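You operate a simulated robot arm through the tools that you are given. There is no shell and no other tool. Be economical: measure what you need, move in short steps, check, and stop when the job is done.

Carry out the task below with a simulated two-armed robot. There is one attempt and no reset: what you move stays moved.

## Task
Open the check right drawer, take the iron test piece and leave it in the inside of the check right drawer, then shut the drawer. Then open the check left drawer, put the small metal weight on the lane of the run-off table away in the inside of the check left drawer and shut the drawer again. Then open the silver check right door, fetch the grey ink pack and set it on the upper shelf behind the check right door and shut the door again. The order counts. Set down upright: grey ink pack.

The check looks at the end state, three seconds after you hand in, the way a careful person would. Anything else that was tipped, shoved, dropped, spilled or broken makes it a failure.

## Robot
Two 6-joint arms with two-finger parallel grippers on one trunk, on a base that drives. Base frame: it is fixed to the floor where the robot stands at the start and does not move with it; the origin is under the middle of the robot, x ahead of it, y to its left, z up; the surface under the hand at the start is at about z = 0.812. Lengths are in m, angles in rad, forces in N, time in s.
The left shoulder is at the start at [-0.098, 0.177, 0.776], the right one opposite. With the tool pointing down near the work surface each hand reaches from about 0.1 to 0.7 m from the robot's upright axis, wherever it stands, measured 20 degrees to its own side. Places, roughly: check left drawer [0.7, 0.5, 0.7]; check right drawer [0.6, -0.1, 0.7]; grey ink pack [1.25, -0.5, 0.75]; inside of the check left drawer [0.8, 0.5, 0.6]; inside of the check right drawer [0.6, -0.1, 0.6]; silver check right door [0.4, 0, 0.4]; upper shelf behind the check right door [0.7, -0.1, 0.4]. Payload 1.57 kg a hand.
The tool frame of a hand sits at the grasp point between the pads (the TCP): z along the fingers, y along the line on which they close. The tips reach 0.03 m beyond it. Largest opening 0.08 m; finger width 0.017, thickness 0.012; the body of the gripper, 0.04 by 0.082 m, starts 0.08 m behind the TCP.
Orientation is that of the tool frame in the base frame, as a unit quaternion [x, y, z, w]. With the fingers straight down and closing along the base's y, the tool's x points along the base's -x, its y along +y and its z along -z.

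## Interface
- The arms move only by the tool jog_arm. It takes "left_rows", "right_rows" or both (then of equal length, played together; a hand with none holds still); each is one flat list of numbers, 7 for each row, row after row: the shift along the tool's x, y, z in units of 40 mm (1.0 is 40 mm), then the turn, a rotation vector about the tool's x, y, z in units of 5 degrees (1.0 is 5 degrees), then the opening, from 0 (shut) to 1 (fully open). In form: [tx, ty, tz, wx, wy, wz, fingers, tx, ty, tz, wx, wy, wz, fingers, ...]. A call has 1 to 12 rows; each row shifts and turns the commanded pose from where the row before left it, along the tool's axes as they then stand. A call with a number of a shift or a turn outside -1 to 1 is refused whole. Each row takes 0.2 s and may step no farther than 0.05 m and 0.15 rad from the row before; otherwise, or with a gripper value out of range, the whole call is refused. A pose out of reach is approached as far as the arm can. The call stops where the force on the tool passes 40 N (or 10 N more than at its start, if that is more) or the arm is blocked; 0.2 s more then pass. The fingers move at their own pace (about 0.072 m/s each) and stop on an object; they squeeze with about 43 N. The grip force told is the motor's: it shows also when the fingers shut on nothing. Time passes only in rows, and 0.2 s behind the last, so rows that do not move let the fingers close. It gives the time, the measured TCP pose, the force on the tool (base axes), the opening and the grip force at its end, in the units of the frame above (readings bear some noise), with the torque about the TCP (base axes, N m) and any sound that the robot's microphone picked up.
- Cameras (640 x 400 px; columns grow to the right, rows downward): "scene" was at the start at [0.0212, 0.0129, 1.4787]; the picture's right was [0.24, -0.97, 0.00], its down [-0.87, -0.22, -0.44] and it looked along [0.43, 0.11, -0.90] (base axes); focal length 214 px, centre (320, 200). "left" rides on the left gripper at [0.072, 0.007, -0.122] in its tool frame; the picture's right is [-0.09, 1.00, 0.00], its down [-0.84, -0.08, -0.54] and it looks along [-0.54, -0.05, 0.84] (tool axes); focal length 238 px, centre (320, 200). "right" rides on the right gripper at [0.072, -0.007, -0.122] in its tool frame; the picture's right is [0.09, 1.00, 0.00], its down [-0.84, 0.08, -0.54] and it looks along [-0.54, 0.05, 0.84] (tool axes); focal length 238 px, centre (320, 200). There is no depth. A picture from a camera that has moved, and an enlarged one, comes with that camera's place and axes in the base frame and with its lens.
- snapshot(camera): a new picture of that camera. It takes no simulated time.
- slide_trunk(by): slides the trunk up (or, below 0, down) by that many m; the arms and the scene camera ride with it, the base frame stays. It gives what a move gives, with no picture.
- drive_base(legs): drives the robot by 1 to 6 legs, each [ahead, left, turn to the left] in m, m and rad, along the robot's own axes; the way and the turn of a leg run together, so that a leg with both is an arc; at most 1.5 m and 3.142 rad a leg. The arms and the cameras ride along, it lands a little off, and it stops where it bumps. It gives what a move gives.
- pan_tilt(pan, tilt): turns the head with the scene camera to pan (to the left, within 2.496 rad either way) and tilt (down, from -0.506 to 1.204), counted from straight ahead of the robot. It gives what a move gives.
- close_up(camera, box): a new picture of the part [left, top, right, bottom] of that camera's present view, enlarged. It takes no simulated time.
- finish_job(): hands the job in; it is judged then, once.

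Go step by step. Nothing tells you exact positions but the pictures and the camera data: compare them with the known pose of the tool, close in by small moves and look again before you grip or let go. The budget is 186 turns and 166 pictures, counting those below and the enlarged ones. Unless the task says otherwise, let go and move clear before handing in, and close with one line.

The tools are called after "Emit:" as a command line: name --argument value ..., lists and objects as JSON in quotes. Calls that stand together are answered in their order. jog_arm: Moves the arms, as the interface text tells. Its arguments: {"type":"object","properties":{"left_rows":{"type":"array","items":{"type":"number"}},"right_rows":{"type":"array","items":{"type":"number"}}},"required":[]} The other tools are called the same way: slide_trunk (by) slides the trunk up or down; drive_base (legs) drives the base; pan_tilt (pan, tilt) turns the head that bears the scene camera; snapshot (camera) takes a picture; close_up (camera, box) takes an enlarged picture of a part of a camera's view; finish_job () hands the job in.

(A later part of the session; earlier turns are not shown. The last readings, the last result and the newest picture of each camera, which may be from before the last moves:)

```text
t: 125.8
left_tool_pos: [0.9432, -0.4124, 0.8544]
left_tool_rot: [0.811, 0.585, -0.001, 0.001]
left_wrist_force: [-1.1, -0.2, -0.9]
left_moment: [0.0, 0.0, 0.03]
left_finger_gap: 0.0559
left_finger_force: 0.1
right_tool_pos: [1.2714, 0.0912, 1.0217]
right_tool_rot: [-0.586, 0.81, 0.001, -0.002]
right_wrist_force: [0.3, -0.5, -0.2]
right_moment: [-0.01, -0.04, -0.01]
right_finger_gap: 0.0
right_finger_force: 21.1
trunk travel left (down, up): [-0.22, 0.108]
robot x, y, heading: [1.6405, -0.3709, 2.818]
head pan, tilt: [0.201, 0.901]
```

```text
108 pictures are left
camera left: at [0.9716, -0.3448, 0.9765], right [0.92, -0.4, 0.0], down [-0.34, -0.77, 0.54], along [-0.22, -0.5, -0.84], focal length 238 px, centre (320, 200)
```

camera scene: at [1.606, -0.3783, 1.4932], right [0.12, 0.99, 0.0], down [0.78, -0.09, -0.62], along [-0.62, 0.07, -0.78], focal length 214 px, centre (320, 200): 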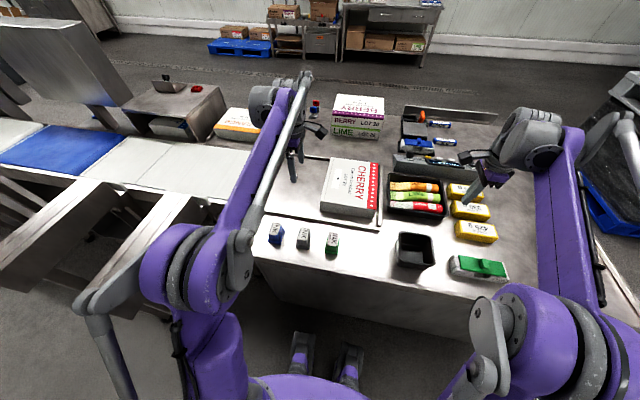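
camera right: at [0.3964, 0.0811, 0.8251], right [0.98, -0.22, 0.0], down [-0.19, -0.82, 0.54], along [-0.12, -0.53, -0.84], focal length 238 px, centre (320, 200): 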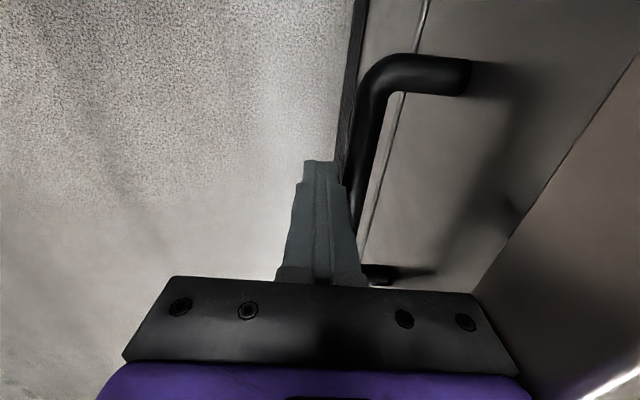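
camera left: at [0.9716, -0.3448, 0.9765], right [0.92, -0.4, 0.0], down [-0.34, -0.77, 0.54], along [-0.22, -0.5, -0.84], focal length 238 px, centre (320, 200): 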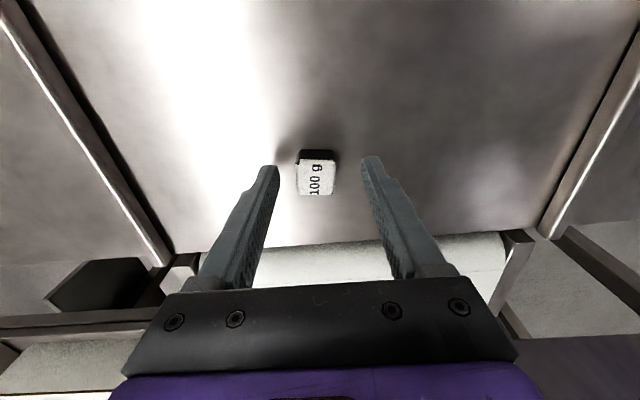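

Emit:
jog_arm --left_rows '[0, 0, 0.2, 0, 0, 0, 0.7, 0, 0, 0, 0, 0, 0, 0, 0, 0, 0, 0, 0, 0, 0, 0, 0, 0, 0, 0, 0, 0, 0, 0, 0, 0, 0, 0, 0]'

Emit:
snapshot --camera "left"

```text
t: 127.0
left_tool_pos: [0.9449, -0.4124, 0.8467]
left_tool_rot: [0.81, 0.586, 0.0, 0.0]
left_wrist_force: [-0.1, 1.1, 0.5]
left_moment: [-0.03, 0.01, -0.01]
left_finger_gap: 0.0261
left_finger_force: 36.8
right_tool_pos: [1.2706, 0.0911, 1.0217]
right_tool_rot: [-0.585, 0.811, 0.001, -0.001]
right_wrist_force: [0.1, -0.2, -0.4]
right_moment: [-0.02, 0.0, 0.01]
right_finger_gap: 0.0
right_finger_force: 21.0
trunk travel left (down, up): [-0.22, 0.108]
robot x, y, heading: [1.6478, -0.3753, 2.82]
head pan, tilt: [0.201, 0.901]
```

```text
107 pictures are left
camera left: at [0.9715, -0.3449, 0.9688], right [0.92, -0.4, 0.0], down [-0.34, -0.77, 0.54], along [-0.22, -0.5, -0.84], focal length 238 px, centre (320, 200)
```

left: 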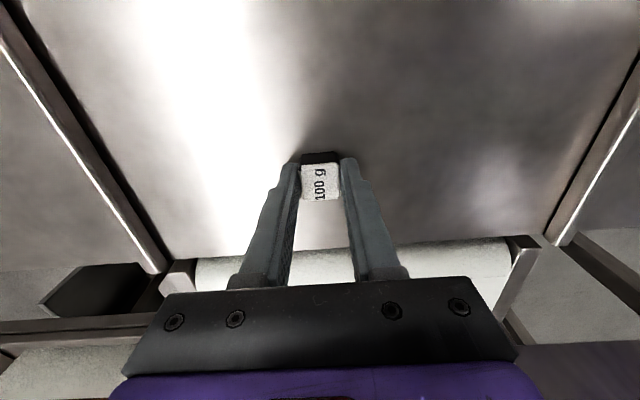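

The weight is gripped. I'll lift and retract.

Emit:
jog_arm --left_rows '[0, 0, -1, 0, 0, 0, 0, 0, 0, -1, 0, 0, 0, 0, 0, 0, -1, 0, 0, 0, 0, 0.43, 0.79, -0.5, 0, 0, 0, 0, 0.43, 0.79, -0.5, 0, 0, 0, 0, 0.43, 0.79, -0.5, 0, 0, 0, 0, 0.43, 0.79, -0.5, 0, 0, 0, 0]'

Emit:
snapshot --camera "left"

Emit:
close_up --camera "scene" --box '[240, 180, 400, 280]'

```text
t: 128.6
left_tool_pos: [1.0543, -0.3729, 1.0235]
left_tool_rot: [0.811, 0.585, 0.0, 0.001]
left_wrist_force: [0.7, 0.8, -1.9]
left_moment: [-0.03, -0.01, 0.02]
left_finger_gap: 0.026
left_finger_force: 37.3
left hand out of reach, approached as far as the arm can: row 2, 3, 6, 7
right_tool_pos: [1.2714, 0.0919, 1.0222]
right_tool_rot: [-0.586, 0.81, 0.002, -0.002]
right_wrist_force: [-0.1, 0.5, -0.3]
right_moment: [-0.01, 0.04, -0.06]
right_finger_gap: 0.0
right_finger_force: 20.9
trunk travel left (down, up): [-0.22, 0.108]
robot x, y, heading: [1.6396, -0.3724, 2.819]
head pan, tilt: [0.201, 0.901]
```

```text
106 pictures are left
camera left: at [1.0822, -0.3073, 1.1446], right [0.92, -0.4, 0.0], down [-0.34, -0.77, 0.54], along [-0.22, -0.5, -0.84], focal length 238 px, centre (320, 200)
```

left: 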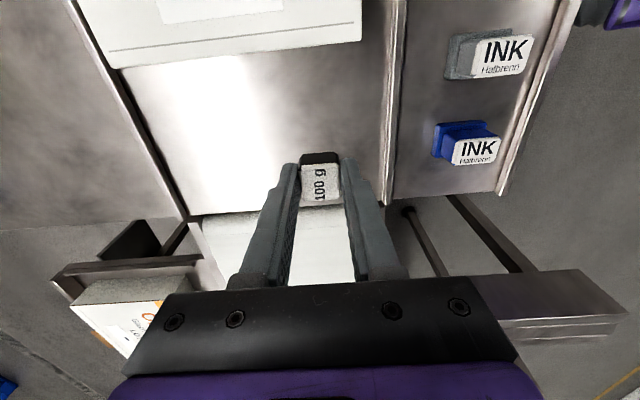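

```text
4.00 times, centred on (320, 230) of scene
camera zoom: at [1.6068, -0.3778, 1.4933], right [0.12, 0.99, 0.0], down [0.78, -0.09, -0.62], along [-0.62, 0.07, -0.78], focal length 858 px, centre (320, 80)
```

zoom: 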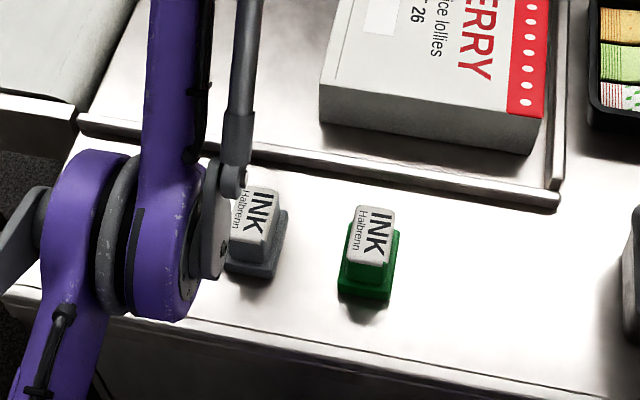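

Emit:
jog_arm --left_rows '[0, 0.9, -0.1, 0, 0, 0, 0, 0, 0.9, -0.1, 0, 0, 0, 0]'

Emit:
drive_base --legs '[[-0.45, 0, 0], [0, -1.34, 0]]'

```text
t: 129.2
left_tool_pos: [1.057, -0.3753, 1.0387]
left_tool_rot: [0.811, 0.585, -0.001, 0.001]
left_wrist_force: [0.1, 0.6, -1.2]
left_moment: [0.0, 0.04, -0.03]
left_finger_gap: 0.0264
left_finger_force: 37.1
left hand out of reach, approached as far as the arm can: row 1, 2
right_tool_pos: [1.2703, 0.091, 1.0221]
right_tool_rot: [-0.585, 0.811, 0.001, -0.001]
right_wrist_force: [0.2, 0.4, -0.6]
right_moment: [-0.03, -0.01, 0.01]
right_finger_gap: 0.0
right_finger_force: 21.9
trunk travel left (down, up): [-0.22, 0.108]
robot x, y, heading: [1.6445, -0.3705, 2.82]
head pan, tilt: [0.201, 0.901]
```

```text
t: 143.5
left_tool_pos: [1.9061, 0.7575, 1.0376]
left_tool_rot: [0.81, 0.587, -0.001, 0.0]
left_wrist_force: [0.5, 0.5, -1.3]
left_moment: [-0.02, -0.02, 0.0]
left_finger_gap: 0.026
left_finger_force: 37.2
right_tool_pos: [2.1178, 1.2254, 1.0227]
right_tool_rot: [-0.587, 0.81, 0.002, -0.001]
right_wrist_force: [-0.2, 0.2, 0.0]
right_moment: [0.0, 0.02, -0.02]
right_finger_gap: 0.0001
right_finger_force: 21.0
trunk travel left (down, up): [-0.22, 0.108]
robot x, y, heading: [2.4896, 0.7602, 2.827]
head pan, tilt: [0.201, 0.901]
```

Emit:
drive_base --legs '[[0, 0, -3.142], [-1.3, 0, 0]]'

Emit:
pan_tilt --pan 0.0 --tilt 0.9

Emit:
snapshot --camera "scene"

```text
refused: -3.142 is not a number from -3.14159 to 3.14159
```

```text
t: 144.2
left_tool_pos: [1.907, 0.7579, 1.0372]
left_tool_rot: [0.809, 0.587, -0.001, 0.001]
left_wrist_force: [-0.1, 0.4, -0.6]
left_moment: [0.0, 0.0, 0.01]
left_finger_gap: 0.0261
left_finger_force: 37.0
right_tool_pos: [2.1175, 1.225, 1.0218]
right_tool_rot: [-0.587, 0.81, 0.002, -0.002]
right_wrist_force: [0.0, 0.2, 0.4]
right_moment: [0.01, -0.01, 0.01]
right_finger_gap: 0.0
right_finger_force: 22.1
trunk travel left (down, up): [-0.22, 0.108]
robot x, y, heading: [2.4935, 0.7655, 2.822]
head pan, tilt: [0.0, 0.901]
```

```text
104 pictures are left
camera scene: at [2.4585, 0.7716, 1.4932], right [0.31, 0.95, 0.0], down [0.75, -0.24, -0.62], along [-0.59, 0.19, -0.78], focal length 214 px, centre (320, 200)
```

scene: 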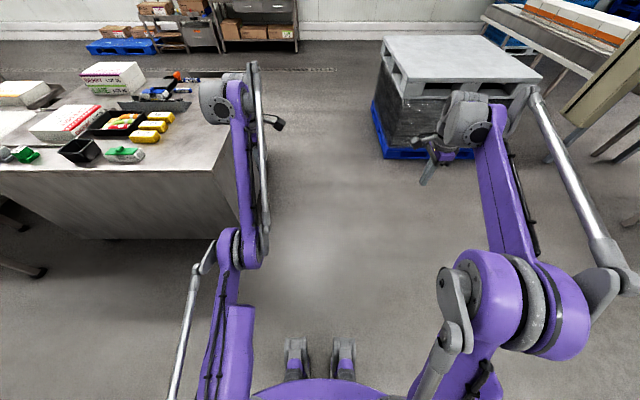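

Emit:
drive_base --legs '[[0, 0, -3.137], [-1.3, 0, 0]]'

Emit:
snapshot --camera "scene"

```text
t: 158.2
left_tool_pos: [1.8513, 1.1881, 1.0383]
left_tool_rot: [-0.574, 0.819, 0.001, 0.0]
left_wrist_force: [0.9, -0.5, -1.5]
left_moment: [0.0, -0.02, -0.01]
left_finger_gap: 0.0263
left_finger_force: 37.5
right_tool_pos: [1.6257, 0.7283, 1.0232]
right_tool_rot: [0.819, 0.574, 0.001, 0.001]
right_wrist_force: [0.5, 1.0, -0.7]
right_moment: [-0.01, 0.01, 0.01]
right_finger_gap: 0.0
right_finger_force: 21.7
trunk travel left (down, up): [-0.22, 0.108]
robot x, y, heading: [1.2646, 1.203, -0.343]
head pan, tilt: [0.0, 0.901]
```

```text
103 pictures are left
camera scene: at [1.3001, 1.1867, 1.4932], right [-0.34, -0.94, 0.0], down [-0.74, 0.27, -0.62], along [0.58, -0.21, -0.78], focal length 214 px, centre (320, 200)
```

scene: 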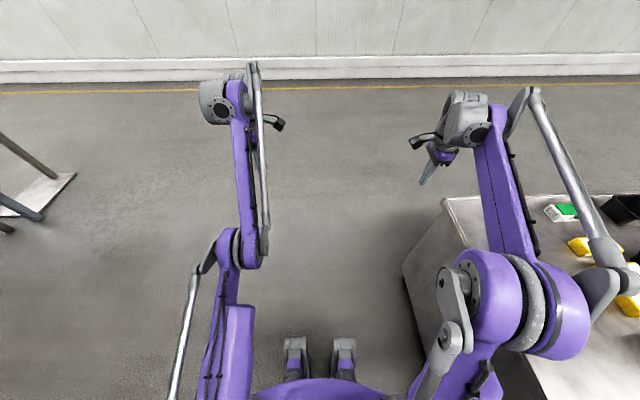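

Emit:
drive_base --legs '[[0, 0, 0.028], [-1.1, 0, 0], [0, -0.93, 0]]'

Emit:
snapshot --camera "scene"

Emit:
snapshot --camera "left"

```text
t: 172.3
left_tool_pos: [0.5118, 0.6773, 1.0379]
left_tool_rot: [-0.59, 0.808, 0.002, 0.0]
left_wrist_force: [0.6, -0.1, -2.2]
left_moment: [-0.01, -0.02, 0.02]
left_finger_gap: 0.0262
left_finger_force: 37.0
right_tool_pos: [0.3023, 0.2085, 1.022]
right_tool_rot: [0.808, 0.589, 0.001, 0.001]
right_wrist_force: [0.6, 0.2, 0.3]
right_moment: [0.02, 0.01, 0.03]
right_finger_gap: 0.0
right_finger_force: 21.0
trunk travel left (down, up): [-0.22, 0.108]
robot x, y, heading: [-0.0761, 0.6646, -0.309]
head pan, tilt: [0.0, 0.901]
```

```text
102 pictures are left
camera scene: at [-0.0398, 0.6552, 1.4932], right [-0.3, -0.95, 0.0], down [-0.75, 0.24, -0.62], along [0.59, -0.19, -0.78], focal length 214 px, centre (320, 200)
```

scene: 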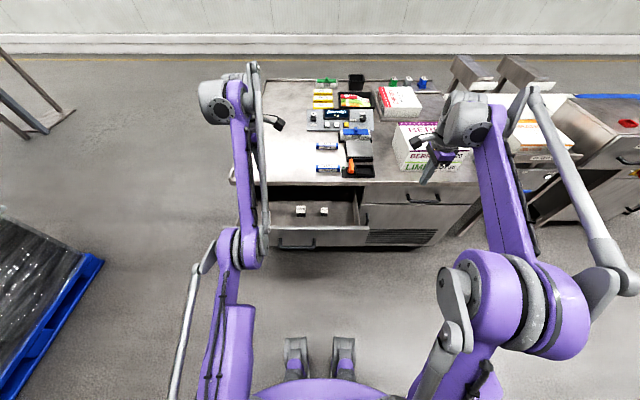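

```text
101 pictures are left
camera left: at [0.4822, 0.6105, 1.1601], right [-0.92, 0.39, 0.0], down [0.33, 0.77, 0.54], along [0.21, 0.5, -0.84], focal length 238 px, centre (320, 200)
```

left: 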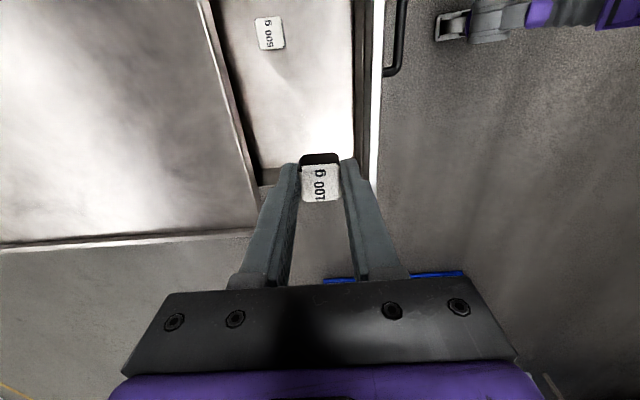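

The hand is over the left drawer's free area (L≈0.80). I'll lower the weight.

Emit:
jog_arm --left_rows '[0, -0.5, 0.6, 0, 0, 0, 0, 0, 0, 0.95, 0, 0, 0, 0, 0, 0, 0.95, 0, 0, 0, 0, 0, 0, 0.95, 0, 0, 0, 0, 0, 0, 0.95, 0, 0, 0, 0, 0, 0, 0.95, 0, 0, 0, 0, 0, 0, 0.95, 0, 0, 0, 0]'

Emit:
snapshot --camera "left"

Emit:
snapshot --camera "scene"

```text
t: 173.9
left_tool_pos: [0.595, 0.6519, 0.8386]
left_tool_rot: [-0.589, 0.808, 0.003, -0.001]
left_wrist_force: [0.5, -0.1, -0.6]
left_moment: [-0.01, -0.01, 0.01]
left_finger_gap: 0.0261
left_finger_force: 37.3
left hand out of reach, approached as far as the arm can: row 4, 5, 6, 7
right_tool_pos: [0.3014, 0.2091, 1.0215]
right_tool_rot: [0.808, 0.589, 0.002, 0.003]
right_wrist_force: [-0.3, -0.3, -0.8]
right_moment: [-0.01, 0.0, 0.0]
right_finger_gap: 0.0
right_finger_force: 21.7
trunk travel left (down, up): [-0.22, 0.108]
robot x, y, heading: [-0.0742, 0.668, -0.313]
head pan, tilt: [0.0, 0.901]
```

```text
100 pictures are left
camera left: at [0.5666, 0.5845, 0.9601], right [-0.92, 0.39, 0.0], down [0.33, 0.77, 0.54], along [0.21, 0.5, -0.84], focal length 238 px, centre (320, 200)
```

left: 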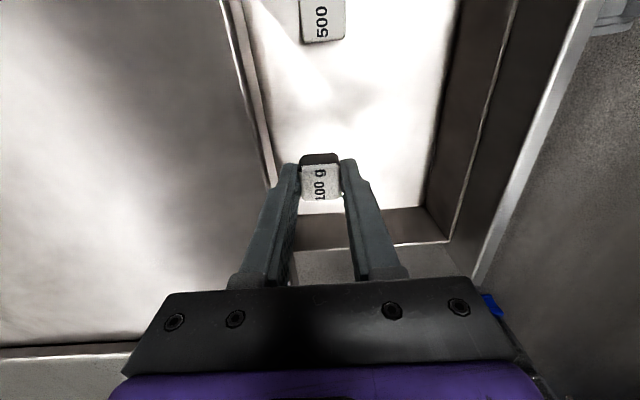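

```text
99 pictures are left
camera scene: at [-0.0392, 0.6551, 1.4932], right [-0.3, -0.95, 0.0], down [-0.75, 0.24, -0.62], along [0.59, -0.19, -0.78], focal length 214 px, centre (320, 200)
```

scene: 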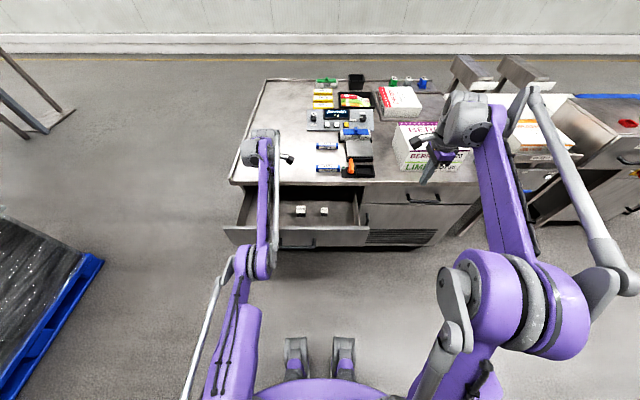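

The left arm reports reach limits and has drifted forward. I'll raise slightly and test moving it back towards me.

Emit:
jog_arm --left_rows '[0, 0, -1, 0, 0, 0, 0, 0, 0, -1, 0, 0, 0, 0, 0, 0.5, 0, 0, 0, 0, 0]'

Emit:
snapshot --camera "scene"

```text
t: 174.7
left_tool_pos: [0.5767, 0.6583, 0.9198]
left_tool_rot: [-0.589, 0.808, 0.001, 0.0]
left_wrist_force: [-0.2, -0.4, -1.3]
left_moment: [0.01, -0.01, 0.01]
left_finger_gap: 0.026
left_finger_force: 37.5
right_tool_pos: [0.3028, 0.2108, 1.0224]
right_tool_rot: [0.808, 0.59, 0.001, 0.002]
right_wrist_force: [0.1, 0.0, -0.6]
right_moment: [0.01, -0.02, 0.01]
right_finger_gap: 0.0
right_finger_force: 21.6
trunk travel left (down, up): [-0.22, 0.108]
robot x, y, heading: [-0.0764, 0.6676, -0.305]
head pan, tilt: [0.0, 0.901]
```

```text
98 pictures are left
camera scene: at [-0.0397, 0.6555, 1.4932], right [-0.3, -0.95, 0.0], down [-0.75, 0.24, -0.62], along [0.59, -0.19, -0.78], focal length 214 px, centre (320, 200)
```

scene: 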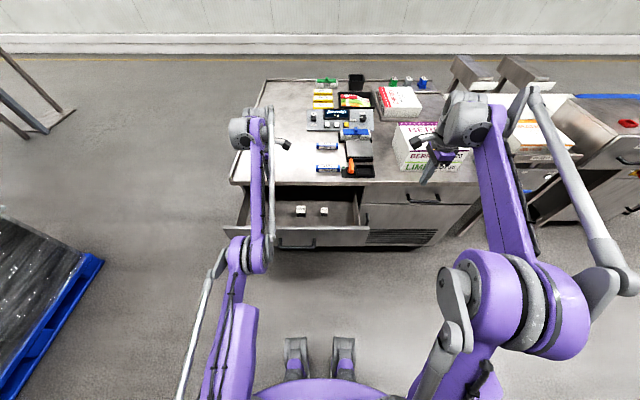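

The arm is simply stretched straight, at a singularity. I'll extend it past the limit and then pull straight inward so the elbow can bend properly.

Emit:
jog_arm --left_rows '[0, -0.9, -0.43, 0, 0, 0, 0, 0, -0.9, -0.43, 0, 0, 0, 0, 0, -0.9, -0.43, 0, 0, 0, 0, 0, 0.9, 0.43, 0, 0, 0, 0, 0, 0.9, 0.43, 0, 0, 0, 0, 0, 0.9, 0.43, 0, 0, 0, 0, 0, 0.9, 0.43, 0, 0, 0, 0]'

Emit:
snapshot --camera "scene"

```text
t: 176.3
left_tool_pos: [0.5221, 0.6764, 0.9255]
left_tool_rot: [-0.588, 0.808, 0.002, 0.0]
left_wrist_force: [0.0, -0.2, -1.0]
left_moment: [-0.02, 0.01, 0.02]
left_finger_gap: 0.0259
left_finger_force: 36.9
left hand out of reach, approached as far as the arm can: row 1, 2, 3, 5, 6, 7
right_tool_pos: [0.3019, 0.2087, 1.0222]
right_tool_rot: [0.808, 0.589, 0.001, 0.002]
right_wrist_force: [0.5, 0.0, -0.5]
right_moment: [0.02, -0.05, 0.01]
right_finger_gap: 0.0
right_finger_force: 21.0
trunk travel left (down, up): [-0.22, 0.108]
robot x, y, heading: [-0.0735, 0.6693, -0.314]
head pan, tilt: [0.0, 0.901]
```

```text
97 pictures are left
camera scene: at [-0.0406, 0.6554, 1.4933], right [-0.3, -0.95, 0.0], down [-0.75, 0.24, -0.62], along [0.59, -0.19, -0.78], focal length 214 px, centre (320, 200)
```

scene: 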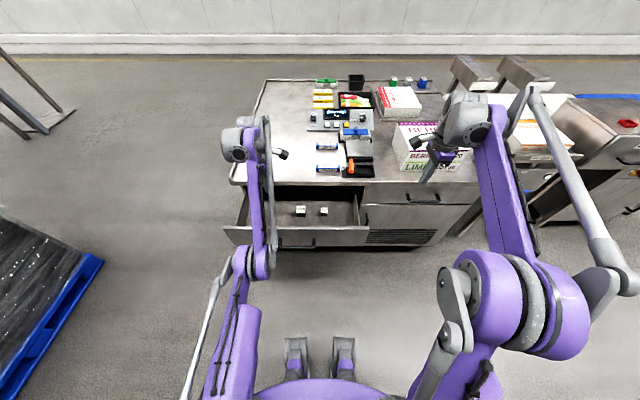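

Still on the wrong elbow branch. I'll back away into free space, then stretch, sweep down and pull in to flip the elbow up.

Emit:
drive_base --legs '[[-0.42, 0, 0]]'

Emit:
jog_arm --left_rows '[0, -1, -0.3, 0, 0, 0, 0, 0, -1, -0.3, 0, 0, 0, 0, 0, -1, -0.3, 0, 0, 0, 0, 0, -1, 0, 0, 0, 0, 0, 0, -0.6, 0.9, 0, 0, 0, 0, 0, -0.6, 0.9, 0, 0, 0, 0, 0, -0.6, 0.9, 0, 0, 0, 0, 0, -0.6, 0.9, 0, 0, 0, 0, 0, 0, 1, 0, 0, 0, 0, 0, 0.5, 0.8, 0, 0, 0, 0, 0, 1, 0, 0, 0, 0, 0, 0, 1, 0, 0, 0, 0, 0]'

Emit:
snapshot --camera "scene"

```text
t: 178.9
left_tool_pos: [0.1218, 0.8058, 0.9265]
left_tool_rot: [-0.589, 0.808, 0.002, 0.0]
left_wrist_force: [0.0, -0.5, -0.9]
left_moment: [0.03, 0.03, -0.02]
left_finger_gap: 0.0262
left_finger_force: 37.2
right_tool_pos: [-0.0987, 0.3367, 1.0231]
right_tool_rot: [0.808, 0.59, 0.001, 0.003]
right_wrist_force: [0.0, -0.7, -0.5]
right_moment: [-0.03, 0.0, -0.02]
right_finger_gap: 0.0001
right_finger_force: 21.5
trunk travel left (down, up): [-0.22, 0.108]
robot x, y, heading: [-0.4732, 0.7946, -0.312]
head pan, tilt: [0.0, 0.901]
```

```text
t: 181.5
left_tool_pos: [0.2373, 0.7698, 0.7007]
left_tool_rot: [-0.589, 0.808, 0.003, 0.0]
left_wrist_force: [-0.1, -0.2, -2.1]
left_moment: [0.03, 0.03, 0.04]
left_finger_gap: 0.0261
left_finger_force: 36.4
left hand out of reach, approached as far as the arm can: row 2, 3, 4, 5, 6, 7, 8, 9, 10, 11, 12
right_tool_pos: [-0.0974, 0.3374, 1.0237]
right_tool_rot: [0.808, 0.589, 0.001, 0.002]
right_wrist_force: [0.3, 0.5, 0.3]
right_moment: [-0.01, 0.0, -0.02]
right_finger_gap: 0.0001
right_finger_force: 21.1
trunk travel left (down, up): [-0.22, 0.108]
robot x, y, heading: [-0.4751, 0.7988, -0.307]
head pan, tilt: [0.0, 0.901]
```

```text
96 pictures are left
camera scene: at [-0.4407, 0.7836, 1.4932], right [-0.31, -0.95, 0.0], down [-0.75, 0.24, -0.62], along [0.59, -0.19, -0.78], focal length 214 px, centre (320, 200)
```

scene: 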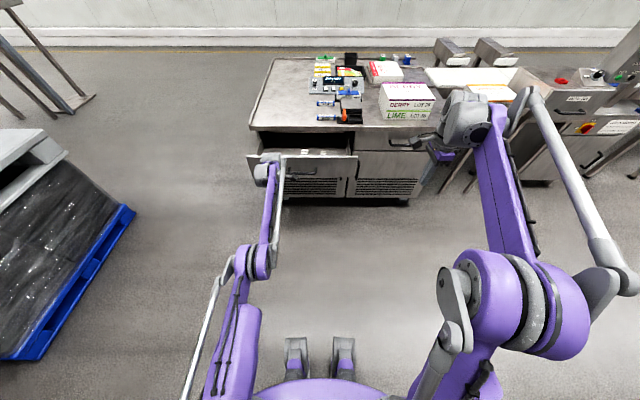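

Still not flipped. I'll try the mirror image of the motion that caused it: raise the trunk, bring the hand down low and overstretch downward, then pull in.

Emit:
slide_trunk --by 0.105

Emit:
jog_arm --left_rows '[0, 0.1, 0.95, 0, 0, 0, 0, 0, 0.1, 0.95, 0, 0, 0, 0, 0, 0.1, 0.95, 0, 0, 0, 0, 0, 0.1, 0.95, 0, 0, 0, 0, 0, 0.1, 0.95, 0, 0, 0, 0, 0, 0.1, 0.95, 0, 0, 0, 0, 0, 0.1, 0.95, 0, 0, 0, 0, 0, 0.1, 0.95, 0, 0, 0, 0]'

Emit:
snapshot --camera "scene"

```text
t: 182.9
left_tool_pos: [0.3019, 0.7494, 0.8851]
left_tool_rot: [-0.589, 0.807, -0.038, 0.027]
left_wrist_force: [-0.4, 0.8, -1.5]
left_moment: [0.0, -0.02, -0.01]
left_finger_gap: 0.026
left_finger_force: 37.0
right_tool_pos: [-0.0995, 0.3376, 1.1267]
right_tool_rot: [0.808, 0.59, 0.001, 0.001]
right_wrist_force: [0.3, -0.1, -0.4]
right_moment: [-0.01, -0.01, 0.02]
right_finger_gap: 0.0002
right_finger_force: 21.3
trunk travel left (down, up): [-0.325, 0.003]
robot x, y, heading: [-0.4751, 0.7961, -0.317]
head pan, tilt: [0.0, 0.901]
```

```text
t: 184.7
left_tool_pos: [0.2321, 0.7717, 0.625]
left_tool_rot: [-0.588, 0.807, -0.037, 0.028]
left_wrist_force: [0.9, -0.8, -0.8]
left_moment: [0.03, 0.0, 0.03]
left_finger_gap: 0.0262
left_finger_force: 37.8
left hand out of reach, approached as far as the arm can: row 1, 3, 4, 5, 6, 7, 8
right_tool_pos: [-0.0975, 0.3361, 1.1265]
right_tool_rot: [0.808, 0.589, 0.001, 0.001]
right_wrist_force: [-0.8, 0.6, -0.4]
right_moment: [-0.03, 0.01, 0.0]
right_finger_gap: 0.0
right_finger_force: 20.7
trunk travel left (down, up): [-0.325, 0.003]
robot x, y, heading: [-0.4744, 0.7973, -0.312]
head pan, tilt: [0.0, 0.901]
```

```text
95 pictures are left
camera scene: at [-0.4445, 0.7849, 1.6034], right [-0.31, -0.95, 0.0], down [-0.75, 0.24, -0.62], along [0.59, -0.19, -0.78], focal length 214 px, centre (320, 200)
```

scene: 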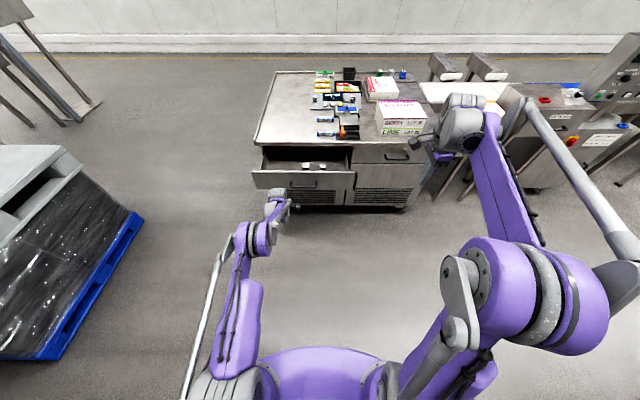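

Emit:
jog_arm --left_rows '[0, 0.2, 0.95, 0, 0, 0, 0, 0, 0.2, 0.95, 0, 0, 0, 0, 0, 0.2, 0.95, 0, 0, 0, 0, 0, 0, 1, 0, 0, 0, 0, 0, 0, 1, 0, 0, 0, 0, 0, 0, 1, 0, 0, 0, 0, 0, 0.79, 0.5, 0, 0, 0, 0, 0, 0.79, 0.5, 0, 0, 0, 0, 0, 0.9, 0, 0, 0, 0, 0, 0, 0.9, 0, 0, 0, 0, 0]'

Emit:
snapshot --camera "scene"

```text
t: 186.9
left_tool_pos: [0.0508, 0.8273, 0.5209]
left_tool_rot: [-0.589, 0.807, -0.036, 0.028]
left_wrist_force: [-0.2, -0.5, -0.7]
left_moment: [0.04, -0.02, 0.02]
left_finger_gap: 0.0261
left_finger_force: 37.0
left hand out of reach, approached as far as the arm can: row 1, 2, 3, 4, 5, 6, 7, 8, 9, 10
right_tool_pos: [-0.0981, 0.3367, 1.1275]
right_tool_rot: [0.808, 0.589, 0.0, 0.001]
right_wrist_force: [-0.8, -0.5, 0.1]
right_moment: [-0.03, 0.01, 0.01]
right_finger_gap: 0.0001
right_finger_force: 21.0
trunk travel left (down, up): [-0.325, 0.003]
robot x, y, heading: [-0.4758, 0.7958, -0.31]
head pan, tilt: [0.0, 0.901]
```

```text
94 pictures are left
camera scene: at [-0.4442, 0.7847, 1.6035], right [-0.31, -0.95, 0.0], down [-0.75, 0.24, -0.62], along [0.59, -0.19, -0.78], focal length 214 px, centre (320, 200)
```

scene: 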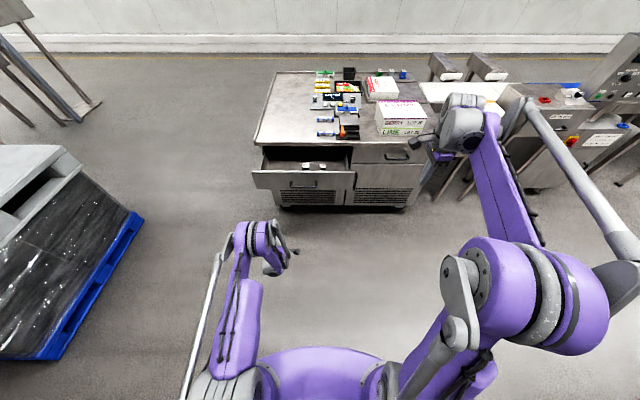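

The elbow has flipped back up. I'll raise the hand and confirm the arm behaves normally.

Emit:
jog_arm --left_rows '[0, 0, -0.9, 0, 0, 0, 0, 0, 0, -0.9, 0, 0, 0, 0, 0, 0, -0.9, 0, 0, 0, 0, 0, 0, -0.9, 0, 0, 0, 0, 0, 0, -0.9, 0, 0, 0, 0, 0, 0, -0.9, 0, 0, 0, 0, 0, 0, -0.9, 0, 0, 0, 0, 0, 0, -0.9, 0, 0, 0, 0, 0, 0, -0.9, 0, 0, 0, 0, 0, 0, -0.9, 0, 0, 0, 0]'

Emit:
jog_arm --left_rows '[0, 0, -0.9, 0, 0, 0, 0, 0, 0, -0.9, 0, 0, 0, 0, 0, 0, -0.9, 0, 0, 0, 0, 0, 0, -0.9, 0, 0, 0, 0, 0, 0, -0.9, 0, 0, 0, 0]'

Emit:
slide_trunk --by -0.105

Emit:
snapshot --camera "scene"

Emit:
snapshot --camera "left"

```text
t: 189.1
left_tool_pos: [0.0175, 0.8378, 0.8823]
left_tool_rot: [-0.589, 0.807, -0.036, 0.027]
left_wrist_force: [0.1, -0.1, -1.4]
left_moment: [0.0, -0.01, -0.01]
left_finger_gap: 0.0261
left_finger_force: 37.2
right_tool_pos: [-0.0976, 0.3375, 1.1275]
right_tool_rot: [0.808, 0.589, 0.002, 0.002]
right_wrist_force: [0.1, -1.1, -0.6]
right_moment: [-0.01, 0.02, 0.0]
right_finger_gap: 0.0001
right_finger_force: 21.4
trunk travel left (down, up): [-0.325, 0.003]
robot x, y, heading: [-0.4764, 0.797, -0.307]
head pan, tilt: [0.0, 0.901]
```

```text
t: 190.3
left_tool_pos: [0.0022, 0.8417, 1.0599]
left_tool_rot: [-0.588, 0.808, -0.037, 0.028]
left_wrist_force: [-0.4, 1.1, -1.4]
left_moment: [0.02, 0.01, 0.0]
left_finger_gap: 0.026
left_finger_force: 36.7
right_tool_pos: [-0.1, 0.3361, 1.1274]
right_tool_rot: [0.808, 0.589, 0.002, 0.002]
right_wrist_force: [-0.3, -0.4, 0.2]
right_moment: [-0.02, 0.03, -0.01]
right_finger_gap: 0.0002
right_finger_force: 21.7
trunk travel left (down, up): [-0.325, 0.003]
robot x, y, heading: [-0.4789, 0.7965, -0.307]
head pan, tilt: [0.0, 0.901]
```

```text
t: 191.6
left_tool_pos: [0.0035, 0.8414, 0.9546]
left_tool_rot: [-0.588, 0.807, -0.036, 0.028]
left_wrist_force: [0.1, -0.3, 0.0]
left_moment: [0.02, 0.0, -0.01]
left_finger_gap: 0.026
left_finger_force: 37.2
right_tool_pos: [-0.0987, 0.3378, 1.0226]
right_tool_rot: [0.808, 0.589, 0.001, 0.002]
right_wrist_force: [0.6, -0.7, -0.1]
right_moment: [0.01, -0.02, 0.01]
right_finger_gap: 0.0
right_finger_force: 21.0
trunk travel left (down, up): [-0.22, 0.108]
robot x, y, heading: [-0.476, 0.799, -0.307]
head pan, tilt: [0.0, 0.901]
```

```text
93 pictures are left
camera scene: at [-0.4403, 0.7835, 1.4932], right [-0.31, -0.95, 0.0], down [-0.75, 0.24, -0.62], along [0.59, -0.19, -0.78], focal length 214 px, centre (320, 200)
```

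scene: 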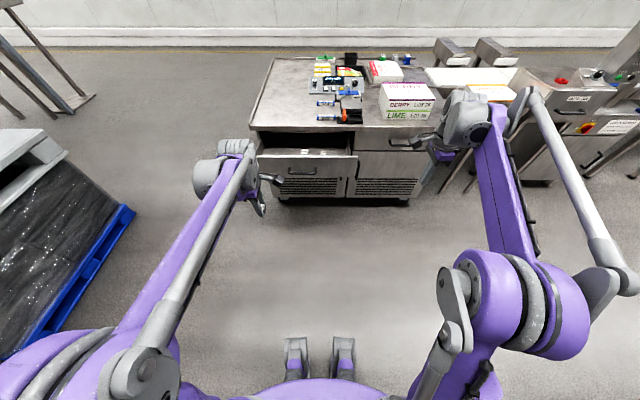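

```text
92 pictures are left
camera left: at [-0.0367, 0.7776, 1.0754], right [-0.92, 0.39, -0.09], down [0.28, 0.79, 0.55], along [0.29, 0.48, -0.83], focal length 238 px, centre (320, 200)
```

left: 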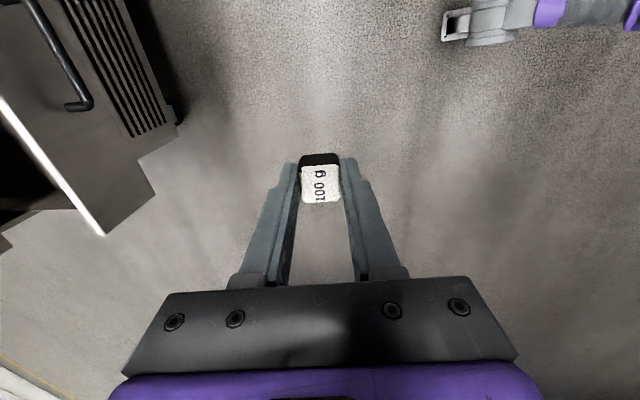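

The elbow-up configuration is restored. I'll level the tool (about 5°), drive forward over the drawer and lower the weight.

Emit:
jog_arm --left_rows '[0, 0, 0, -1, 0, 0, 0]'

Emit:
drive_base --legs '[[0.55, 0, -0.006]]'

Emit:
snapshot --camera "left"

Emit:
snapshot --camera "scene"

```text
t: 192.0
left_tool_pos: [0.0039, 0.8404, 0.955]
left_tool_rot: [-0.589, 0.808, -0.002, 0.002]
left_wrist_force: [0.5, 0.0, -0.4]
left_moment: [-0.01, 0.0, -0.06]
left_finger_gap: 0.0261
left_finger_force: 37.0
right_tool_pos: [-0.0982, 0.337, 1.021]
right_tool_rot: [0.808, 0.59, 0.001, 0.002]
right_wrist_force: [0.4, 0.2, 0.0]
right_moment: [0.01, -0.01, 0.0]
right_finger_gap: 0.0
right_finger_force: 21.1
trunk travel left (down, up): [-0.22, 0.108]
robot x, y, heading: [-0.4749, 0.797, -0.31]
head pan, tilt: [0.0, 0.901]
```

```text
t: 195.2
left_tool_pos: [0.5272, 0.6722, 0.9532]
left_tool_rot: [-0.588, 0.809, -0.001, 0.002]
left_wrist_force: [-0.3, 0.6, -1.1]
left_moment: [-0.04, -0.03, 0.01]
left_finger_gap: 0.0263
left_finger_force: 37.0
right_tool_pos: [0.4238, 0.1693, 1.0221]
right_tool_rot: [0.809, 0.588, 0.002, 0.002]
right_wrist_force: [0.1, 0.8, 0.0]
right_moment: [-0.03, 0.01, 0.0]
right_finger_gap: 0.0
right_finger_force: 21.0
trunk travel left (down, up): [-0.22, 0.108]
robot x, y, heading: [0.0465, 0.6258, -0.319]
head pan, tilt: [0.0, 0.901]
```

```text
91 pictures are left
camera left: at [0.4959, 0.6059, 1.0764], right [-0.92, 0.39, 0.0], down [0.33, 0.77, 0.54], along [0.22, 0.5, -0.84], focal length 238 px, centre (320, 200)
```

left: 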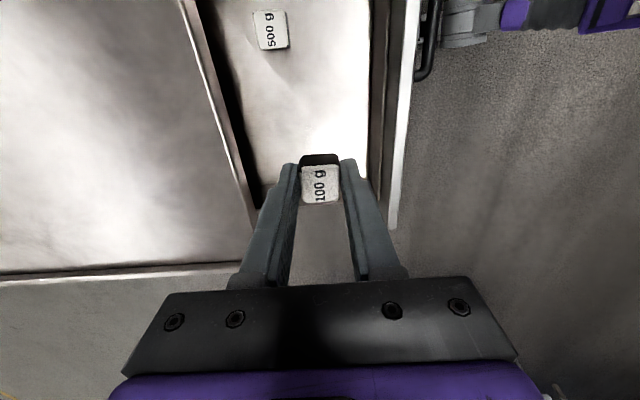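

```text
90 pictures are left
camera scene: at [0.0821, 0.6157, 1.4932], right [-0.31, -0.95, 0.0], down [-0.75, 0.24, -0.62], along [0.59, -0.19, -0.78], focal length 214 px, centre (320, 200)
```

scene: 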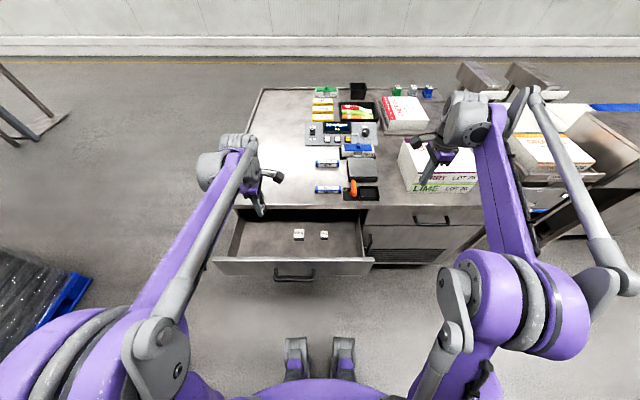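

Aligned. Lowering now.

Emit:
jog_arm --left_rows '[0, -0.1, 0.94, 0, 0, 0, 0, 0, 0, 0.94, 0, 0, 0, 0, 0, 0, 0.94, 0, 0, 0, 0, 0, 0, 0.94, 0, 0, 0, 0, 0, 0, 0.94, 0, 0, 0, 0, 0, 0, 0.94, 0, 0, 0, 0, 0, 0, 0.8, 0, 0, 0, 0]'

Emit:
snapshot --camera "left"

```text
t: 196.8
left_tool_pos: [0.5324, 0.6706, 0.696]
left_tool_rot: [-0.589, 0.808, -0.001, 0.002]
left_wrist_force: [-0.4, 0.3, -0.4]
left_moment: [0.01, 0.0, 0.0]
left_finger_gap: 0.026
left_finger_force: 37.5
right_tool_pos: [0.4237, 0.1676, 1.0222]
right_tool_rot: [0.808, 0.589, 0.001, 0.001]
right_wrist_force: [0.2, -0.4, -0.5]
right_moment: [0.02, 0.03, 0.0]
right_finger_gap: 0.0
right_finger_force: 20.9
trunk travel left (down, up): [-0.22, 0.108]
robot x, y, heading: [0.0467, 0.6283, -0.316]
head pan, tilt: [0.0, 0.901]
```

```text
89 pictures are left
camera left: at [0.502, 0.6044, 0.8182], right [-0.92, 0.39, 0.0], down [0.33, 0.77, 0.54], along [0.22, 0.5, -0.84], focal length 238 px, centre (320, 200)
```

left: 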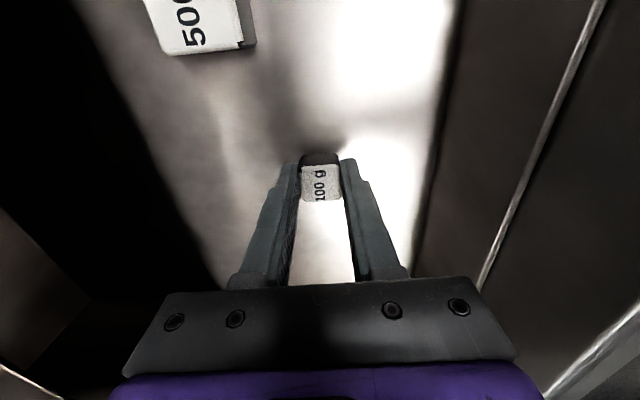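

Close to the floor. I'll go down in small steps until contact.

Emit:
jog_arm --left_rows '[0, 0, 0.3, 0, 0, 0, 0, 0, 0, 0.15, 0, 0, 0, 0, 0, 0, 0.1, 0, 0, 0, 0, 0, 0, 0.1, 0, 0, 0, 0, 0, 0, 0.1, 0, 0, 0, 0, 0, 0, 0.1, 0, 0, 0, 0, 0, 0, 0.1, 0, 0, 0, 0]'

```text
t: 198.1
left_tool_pos: [0.53, 0.6711, 0.6681]
left_tool_rot: [-0.589, 0.808, -0.001, 0.001]
left_wrist_force: [-1.6, -1.1, 26.8]
left_moment: [0.02, 0.35, 0.01]
left_finger_gap: 0.0261
left_finger_force: 37.4
right_tool_pos: [0.4218, 0.1682, 1.0233]
right_tool_rot: [0.808, 0.589, 0.002, 0.002]
right_wrist_force: [-0.7, -0.1, 0.3]
right_moment: [0.02, -0.01, -0.02]
right_finger_gap: 0.0
right_finger_force: 21.1
trunk travel left (down, up): [-0.22, 0.108]
robot x, y, heading: [0.0492, 0.6264, -0.306]
head pan, tilt: [0.0, 0.901]
stopped in row 6 (left hand): the force on the tool passed its limit at 53 N (the readings are from after the stop); the commanded pose is now the measured one
```

Contact. I'll release gently and lift out.

Emit:
jog_arm --left_rows '[0, 0, -0.02, 0, 0, 0, 0.55, 0, 0, 0, 0, 0, 0, 0.55, 0, 0, -0.5, 0, 0, 0, 0.55, 0, 0, -0.95, 0, 0, 0, 0.55, 0, 0, -0.95, 0, 0, 0, 0.55, 0, 0, -0.95, 0, 0, 0, 0.55, 0, 0, -0.95, 0, 0, 0, 0.55, 0, 0, -0.95, 0, 0, 0, 0.55, 0, 0, -0.5, 0, 0, 0, 0]'

Emit:
snapshot --camera "left"

```text
t: 200.1
left_tool_pos: [0.5293, 0.6707, 0.898]
left_tool_rot: [-0.588, 0.809, -0.001, 0.002]
left_wrist_force: [0.0, -0.8, -0.3]
left_moment: [0.02, -0.02, 0.0]
left_finger_gap: 0.0001
left_finger_force: 6.8
right_tool_pos: [0.424, 0.1686, 1.0219]
right_tool_rot: [0.809, 0.588, 0.002, 0.001]
right_wrist_force: [-0.2, -0.1, 0.1]
right_moment: [0.03, -0.03, 0.0]
right_finger_gap: 0.0001
right_finger_force: 20.9
trunk travel left (down, up): [-0.22, 0.108]
robot x, y, heading: [0.0488, 0.628, -0.309]
head pan, tilt: [0.0, 0.901]
```

```text
88 pictures are left
camera left: at [0.5003, 0.6042, 1.0201], right [-0.92, 0.39, 0.0], down [0.33, 0.77, 0.54], along [0.22, 0.5, -0.84], focal length 238 px, centre (320, 200)
```

left: 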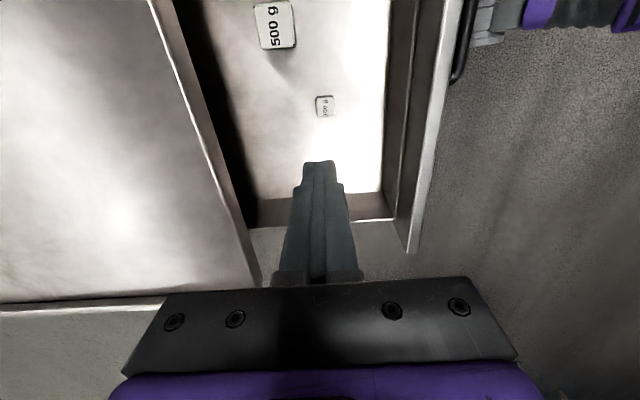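

The weight is in the drawer. I'll back off, bring the closed fingers in front of the left handle and push it shut.

Emit:
drive_base --legs '[[-0.11, 0, -0.006]]'

Emit:
jog_arm --left_rows '[0.56, 0.8, 0, 0, 0, 0, 0, 0.56, 0.8, 0, 0, 0, 0, 0, 0.56, 0.8, 0, 0, 0, 0, 0, 0.56, 0.8, 0, 0, 0, 0, 0]'

Emit:
snapshot --camera "left"

```text
t: 201.3
left_tool_pos: [0.4259, 0.7019, 0.8968]
left_tool_rot: [-0.587, 0.809, -0.001, 0.001]
left_wrist_force: [-0.7, -0.1, 0.2]
left_moment: [-0.01, -0.02, -0.01]
left_finger_gap: 0.0001
left_finger_force: 21.1
right_tool_pos: [0.3155, 0.2007, 1.0231]
right_tool_rot: [0.81, 0.587, 0.002, 0.002]
right_wrist_force: [-0.4, 0.0, 0.4]
right_moment: [-0.01, -0.02, 0.0]
right_finger_gap: 0.0001
right_finger_force: 21.3
trunk travel left (down, up): [-0.22, 0.108]
robot x, y, heading: [-0.0593, 0.6637, -0.32]
head pan, tilt: [0.0, 0.901]
```

```text
t: 202.3
left_tool_pos: [0.2769, 0.6565, 0.8965]
left_tool_rot: [-0.587, 0.81, -0.001, 0.001]
left_wrist_force: [0.0, -0.1, -0.1]
left_moment: [0.01, -0.01, -0.02]
left_finger_gap: 0.0
left_finger_force: 21.0
right_tool_pos: [0.3151, 0.2011, 1.0219]
right_tool_rot: [0.811, 0.586, 0.002, 0.002]
right_wrist_force: [-0.5, -0.2, 0.0]
right_moment: [-0.01, -0.03, -0.01]
right_finger_gap: 0.0
right_finger_force: 21.2
trunk travel left (down, up): [-0.22, 0.108]
robot x, y, heading: [-0.0542, 0.6631, -0.319]
head pan, tilt: [0.0, 0.901]
```

```text
87 pictures are left
camera left: at [0.2457, 0.5911, 1.0189], right [-0.92, 0.4, 0.0], down [0.33, 0.77, 0.54], along [0.22, 0.5, -0.84], focal length 238 px, centre (320, 200)
```

left: 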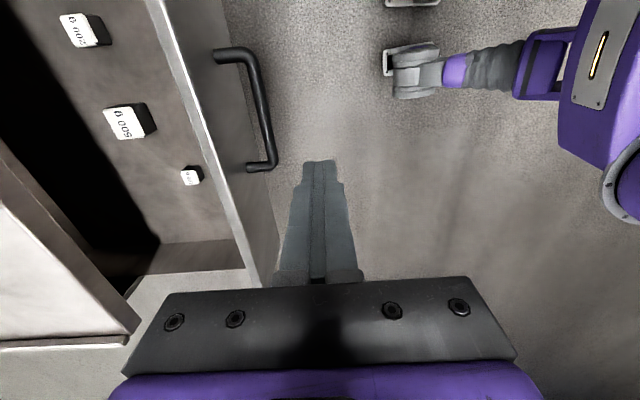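

Emit:
jog_arm --left_rows '[0, 0, 0.82, 0, 0, 0, 0, 0, 0, 0.82, 0, 0, 0, 0, 0, 0, 0.82, 0, 0, 0, 0, 0, 0, 0.82, 0, 0, 0, 0, 0, 0, 0.82, 0, 0, 0, 0, 0, 0, 0.8, 0, 0, 0, 0, 0, -0.7, 0, 0, 0, 0, 0, 0, -0.25, 0, 0, 0, 0, 0, 0, -0.15, 0, 0, 0, 0, 0, 0, -0.15, 0, 0, 0, 0, 0, 0, -0.25, 0, 0, 0, 0, 0, 0, -0.35, 0, 0, 0, 0, 0]'

Emit:
jog_arm --left_rows '[0, -0.3, 0, 0, 0, 0, 0, 0, -0.5, 0, 0, 0, 0, 0, 0, -0.5, 0, 0, 0, 0, 0, 0, -0.5, 0, 0, 0, 0, 0, 0, -0.5, 0, 0, 0, 0, 0, 0, -0.5, 0, 0, 0, 0, 0, 0, -0.5, 0, 0, 0, 0, 0, 0, -0.5, 0, 0, 0, 0, 0, 0, -0.5, 0, 0, 0, 0, 0, 0, -0.5, 0, 0, 0, 0, 0, 0, -0.3, 0, 0, 0, 0, 0]'

Emit:
snapshot --camera "scene"

```text
t: 204.9
left_tool_pos: [0.3486, 0.633, 0.7006]
left_tool_rot: [-0.586, 0.81, -0.001, 0.002]
left_wrist_force: [-0.1, -0.7, 0.4]
left_moment: [0.05, 0.01, -0.04]
left_finger_gap: 0.0
left_finger_force: 21.2
right_tool_pos: [0.3169, 0.2002, 1.0238]
right_tool_rot: [0.81, 0.587, 0.001, 0.001]
right_wrist_force: [0.3, -0.1, -0.1]
right_moment: [0.01, 0.02, 0.0]
right_finger_gap: 0.0
right_finger_force: 21.1
trunk travel left (down, up): [-0.22, 0.108]
robot x, y, heading: [-0.0561, 0.6631, -0.323]
head pan, tilt: [0.0, 0.901]
```

```text
t: 207.3
left_tool_pos: [0.5418, 0.5708, 0.7017]
left_tool_rot: [-0.586, 0.81, -0.001, 0.002]
left_wrist_force: [-1.3, -0.5, -1.3]
left_moment: [0.02, 0.02, -0.03]
left_finger_gap: 0.0
left_finger_force: 21.5
right_tool_pos: [0.3158, 0.2002, 1.0225]
right_tool_rot: [0.81, 0.586, 0.001, 0.002]
right_wrist_force: [1.0, 0.8, -0.2]
right_moment: [0.04, 0.02, 0.04]
right_finger_gap: 0.0
right_finger_force: 20.9
trunk travel left (down, up): [-0.22, 0.108]
robot x, y, heading: [-0.0554, 0.6638, -0.316]
head pan, tilt: [0.0, 0.901]
```

```text
86 pictures are left
camera scene: at [-0.0225, 0.6494, 1.4932], right [-0.31, -0.95, 0.0], down [-0.74, 0.24, -0.62], along [0.59, -0.19, -0.78], focal length 214 px, centre (320, 200)
```

scene: 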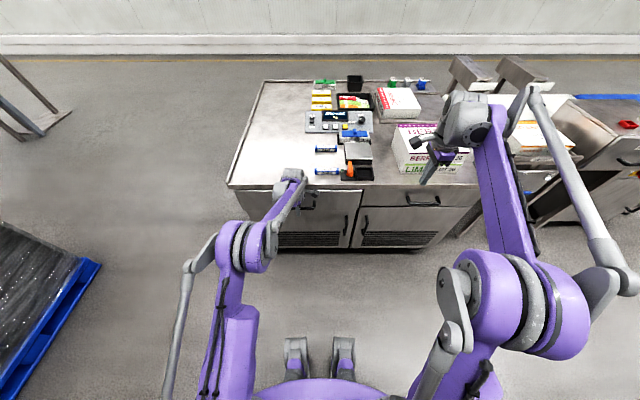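

Emit:
jog_arm --left_rows '[0, -0.2, 0, 0, 0, 0, 0, 0, -0.2, 0, 0, 0, 0, 0, 0, -0.15, 0, 0, 0, 0, 0, 0, -0.15, 0, 0, 0, 0, 0, 0, -0.15, 0, 0, 0, 0, 0, 0, -0.15, 0, 0, 0, 0, 0]'

Emit:
snapshot --camera "left"

```text
t: 208.3
left_tool_pos: [0.5615, 0.5628, 0.7025]
left_tool_rot: [-0.587, 0.81, 0.002, -0.001]
left_wrist_force: [-19.6, 6.6, 3.8]
left_moment: [-0.77, -2.39, 0.44]
left_finger_gap: 0.0001
left_finger_force: 21.5
right_tool_pos: [0.314, 0.2022, 1.0233]
right_tool_rot: [0.809, 0.587, 0.002, 0.003]
right_wrist_force: [0.0, -0.3, -0.2]
right_moment: [0.0, -0.02, 0.01]
right_finger_gap: 0.0
right_finger_force: 21.5
trunk travel left (down, up): [-0.22, 0.108]
robot x, y, heading: [-0.0555, 0.6627, -0.318]
head pan, tilt: [0.0, 0.901]
stopped in row 4 (left hand): the force on the tool passed its limit at 47 N (the readings are from after the stop); the commanded pose is now the measured one
```

```text
85 pictures are left
camera left: at [0.5324, 0.497, 0.8244], right [-0.92, 0.4, 0.0], down [0.34, 0.77, 0.54], along [0.21, 0.5, -0.84], focal length 238 px, centre (320, 200)
```

left: 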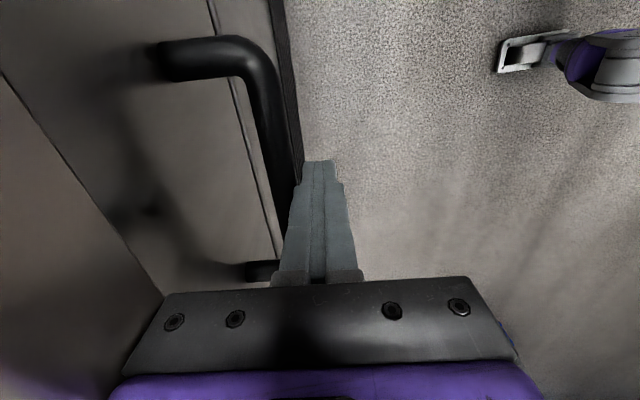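

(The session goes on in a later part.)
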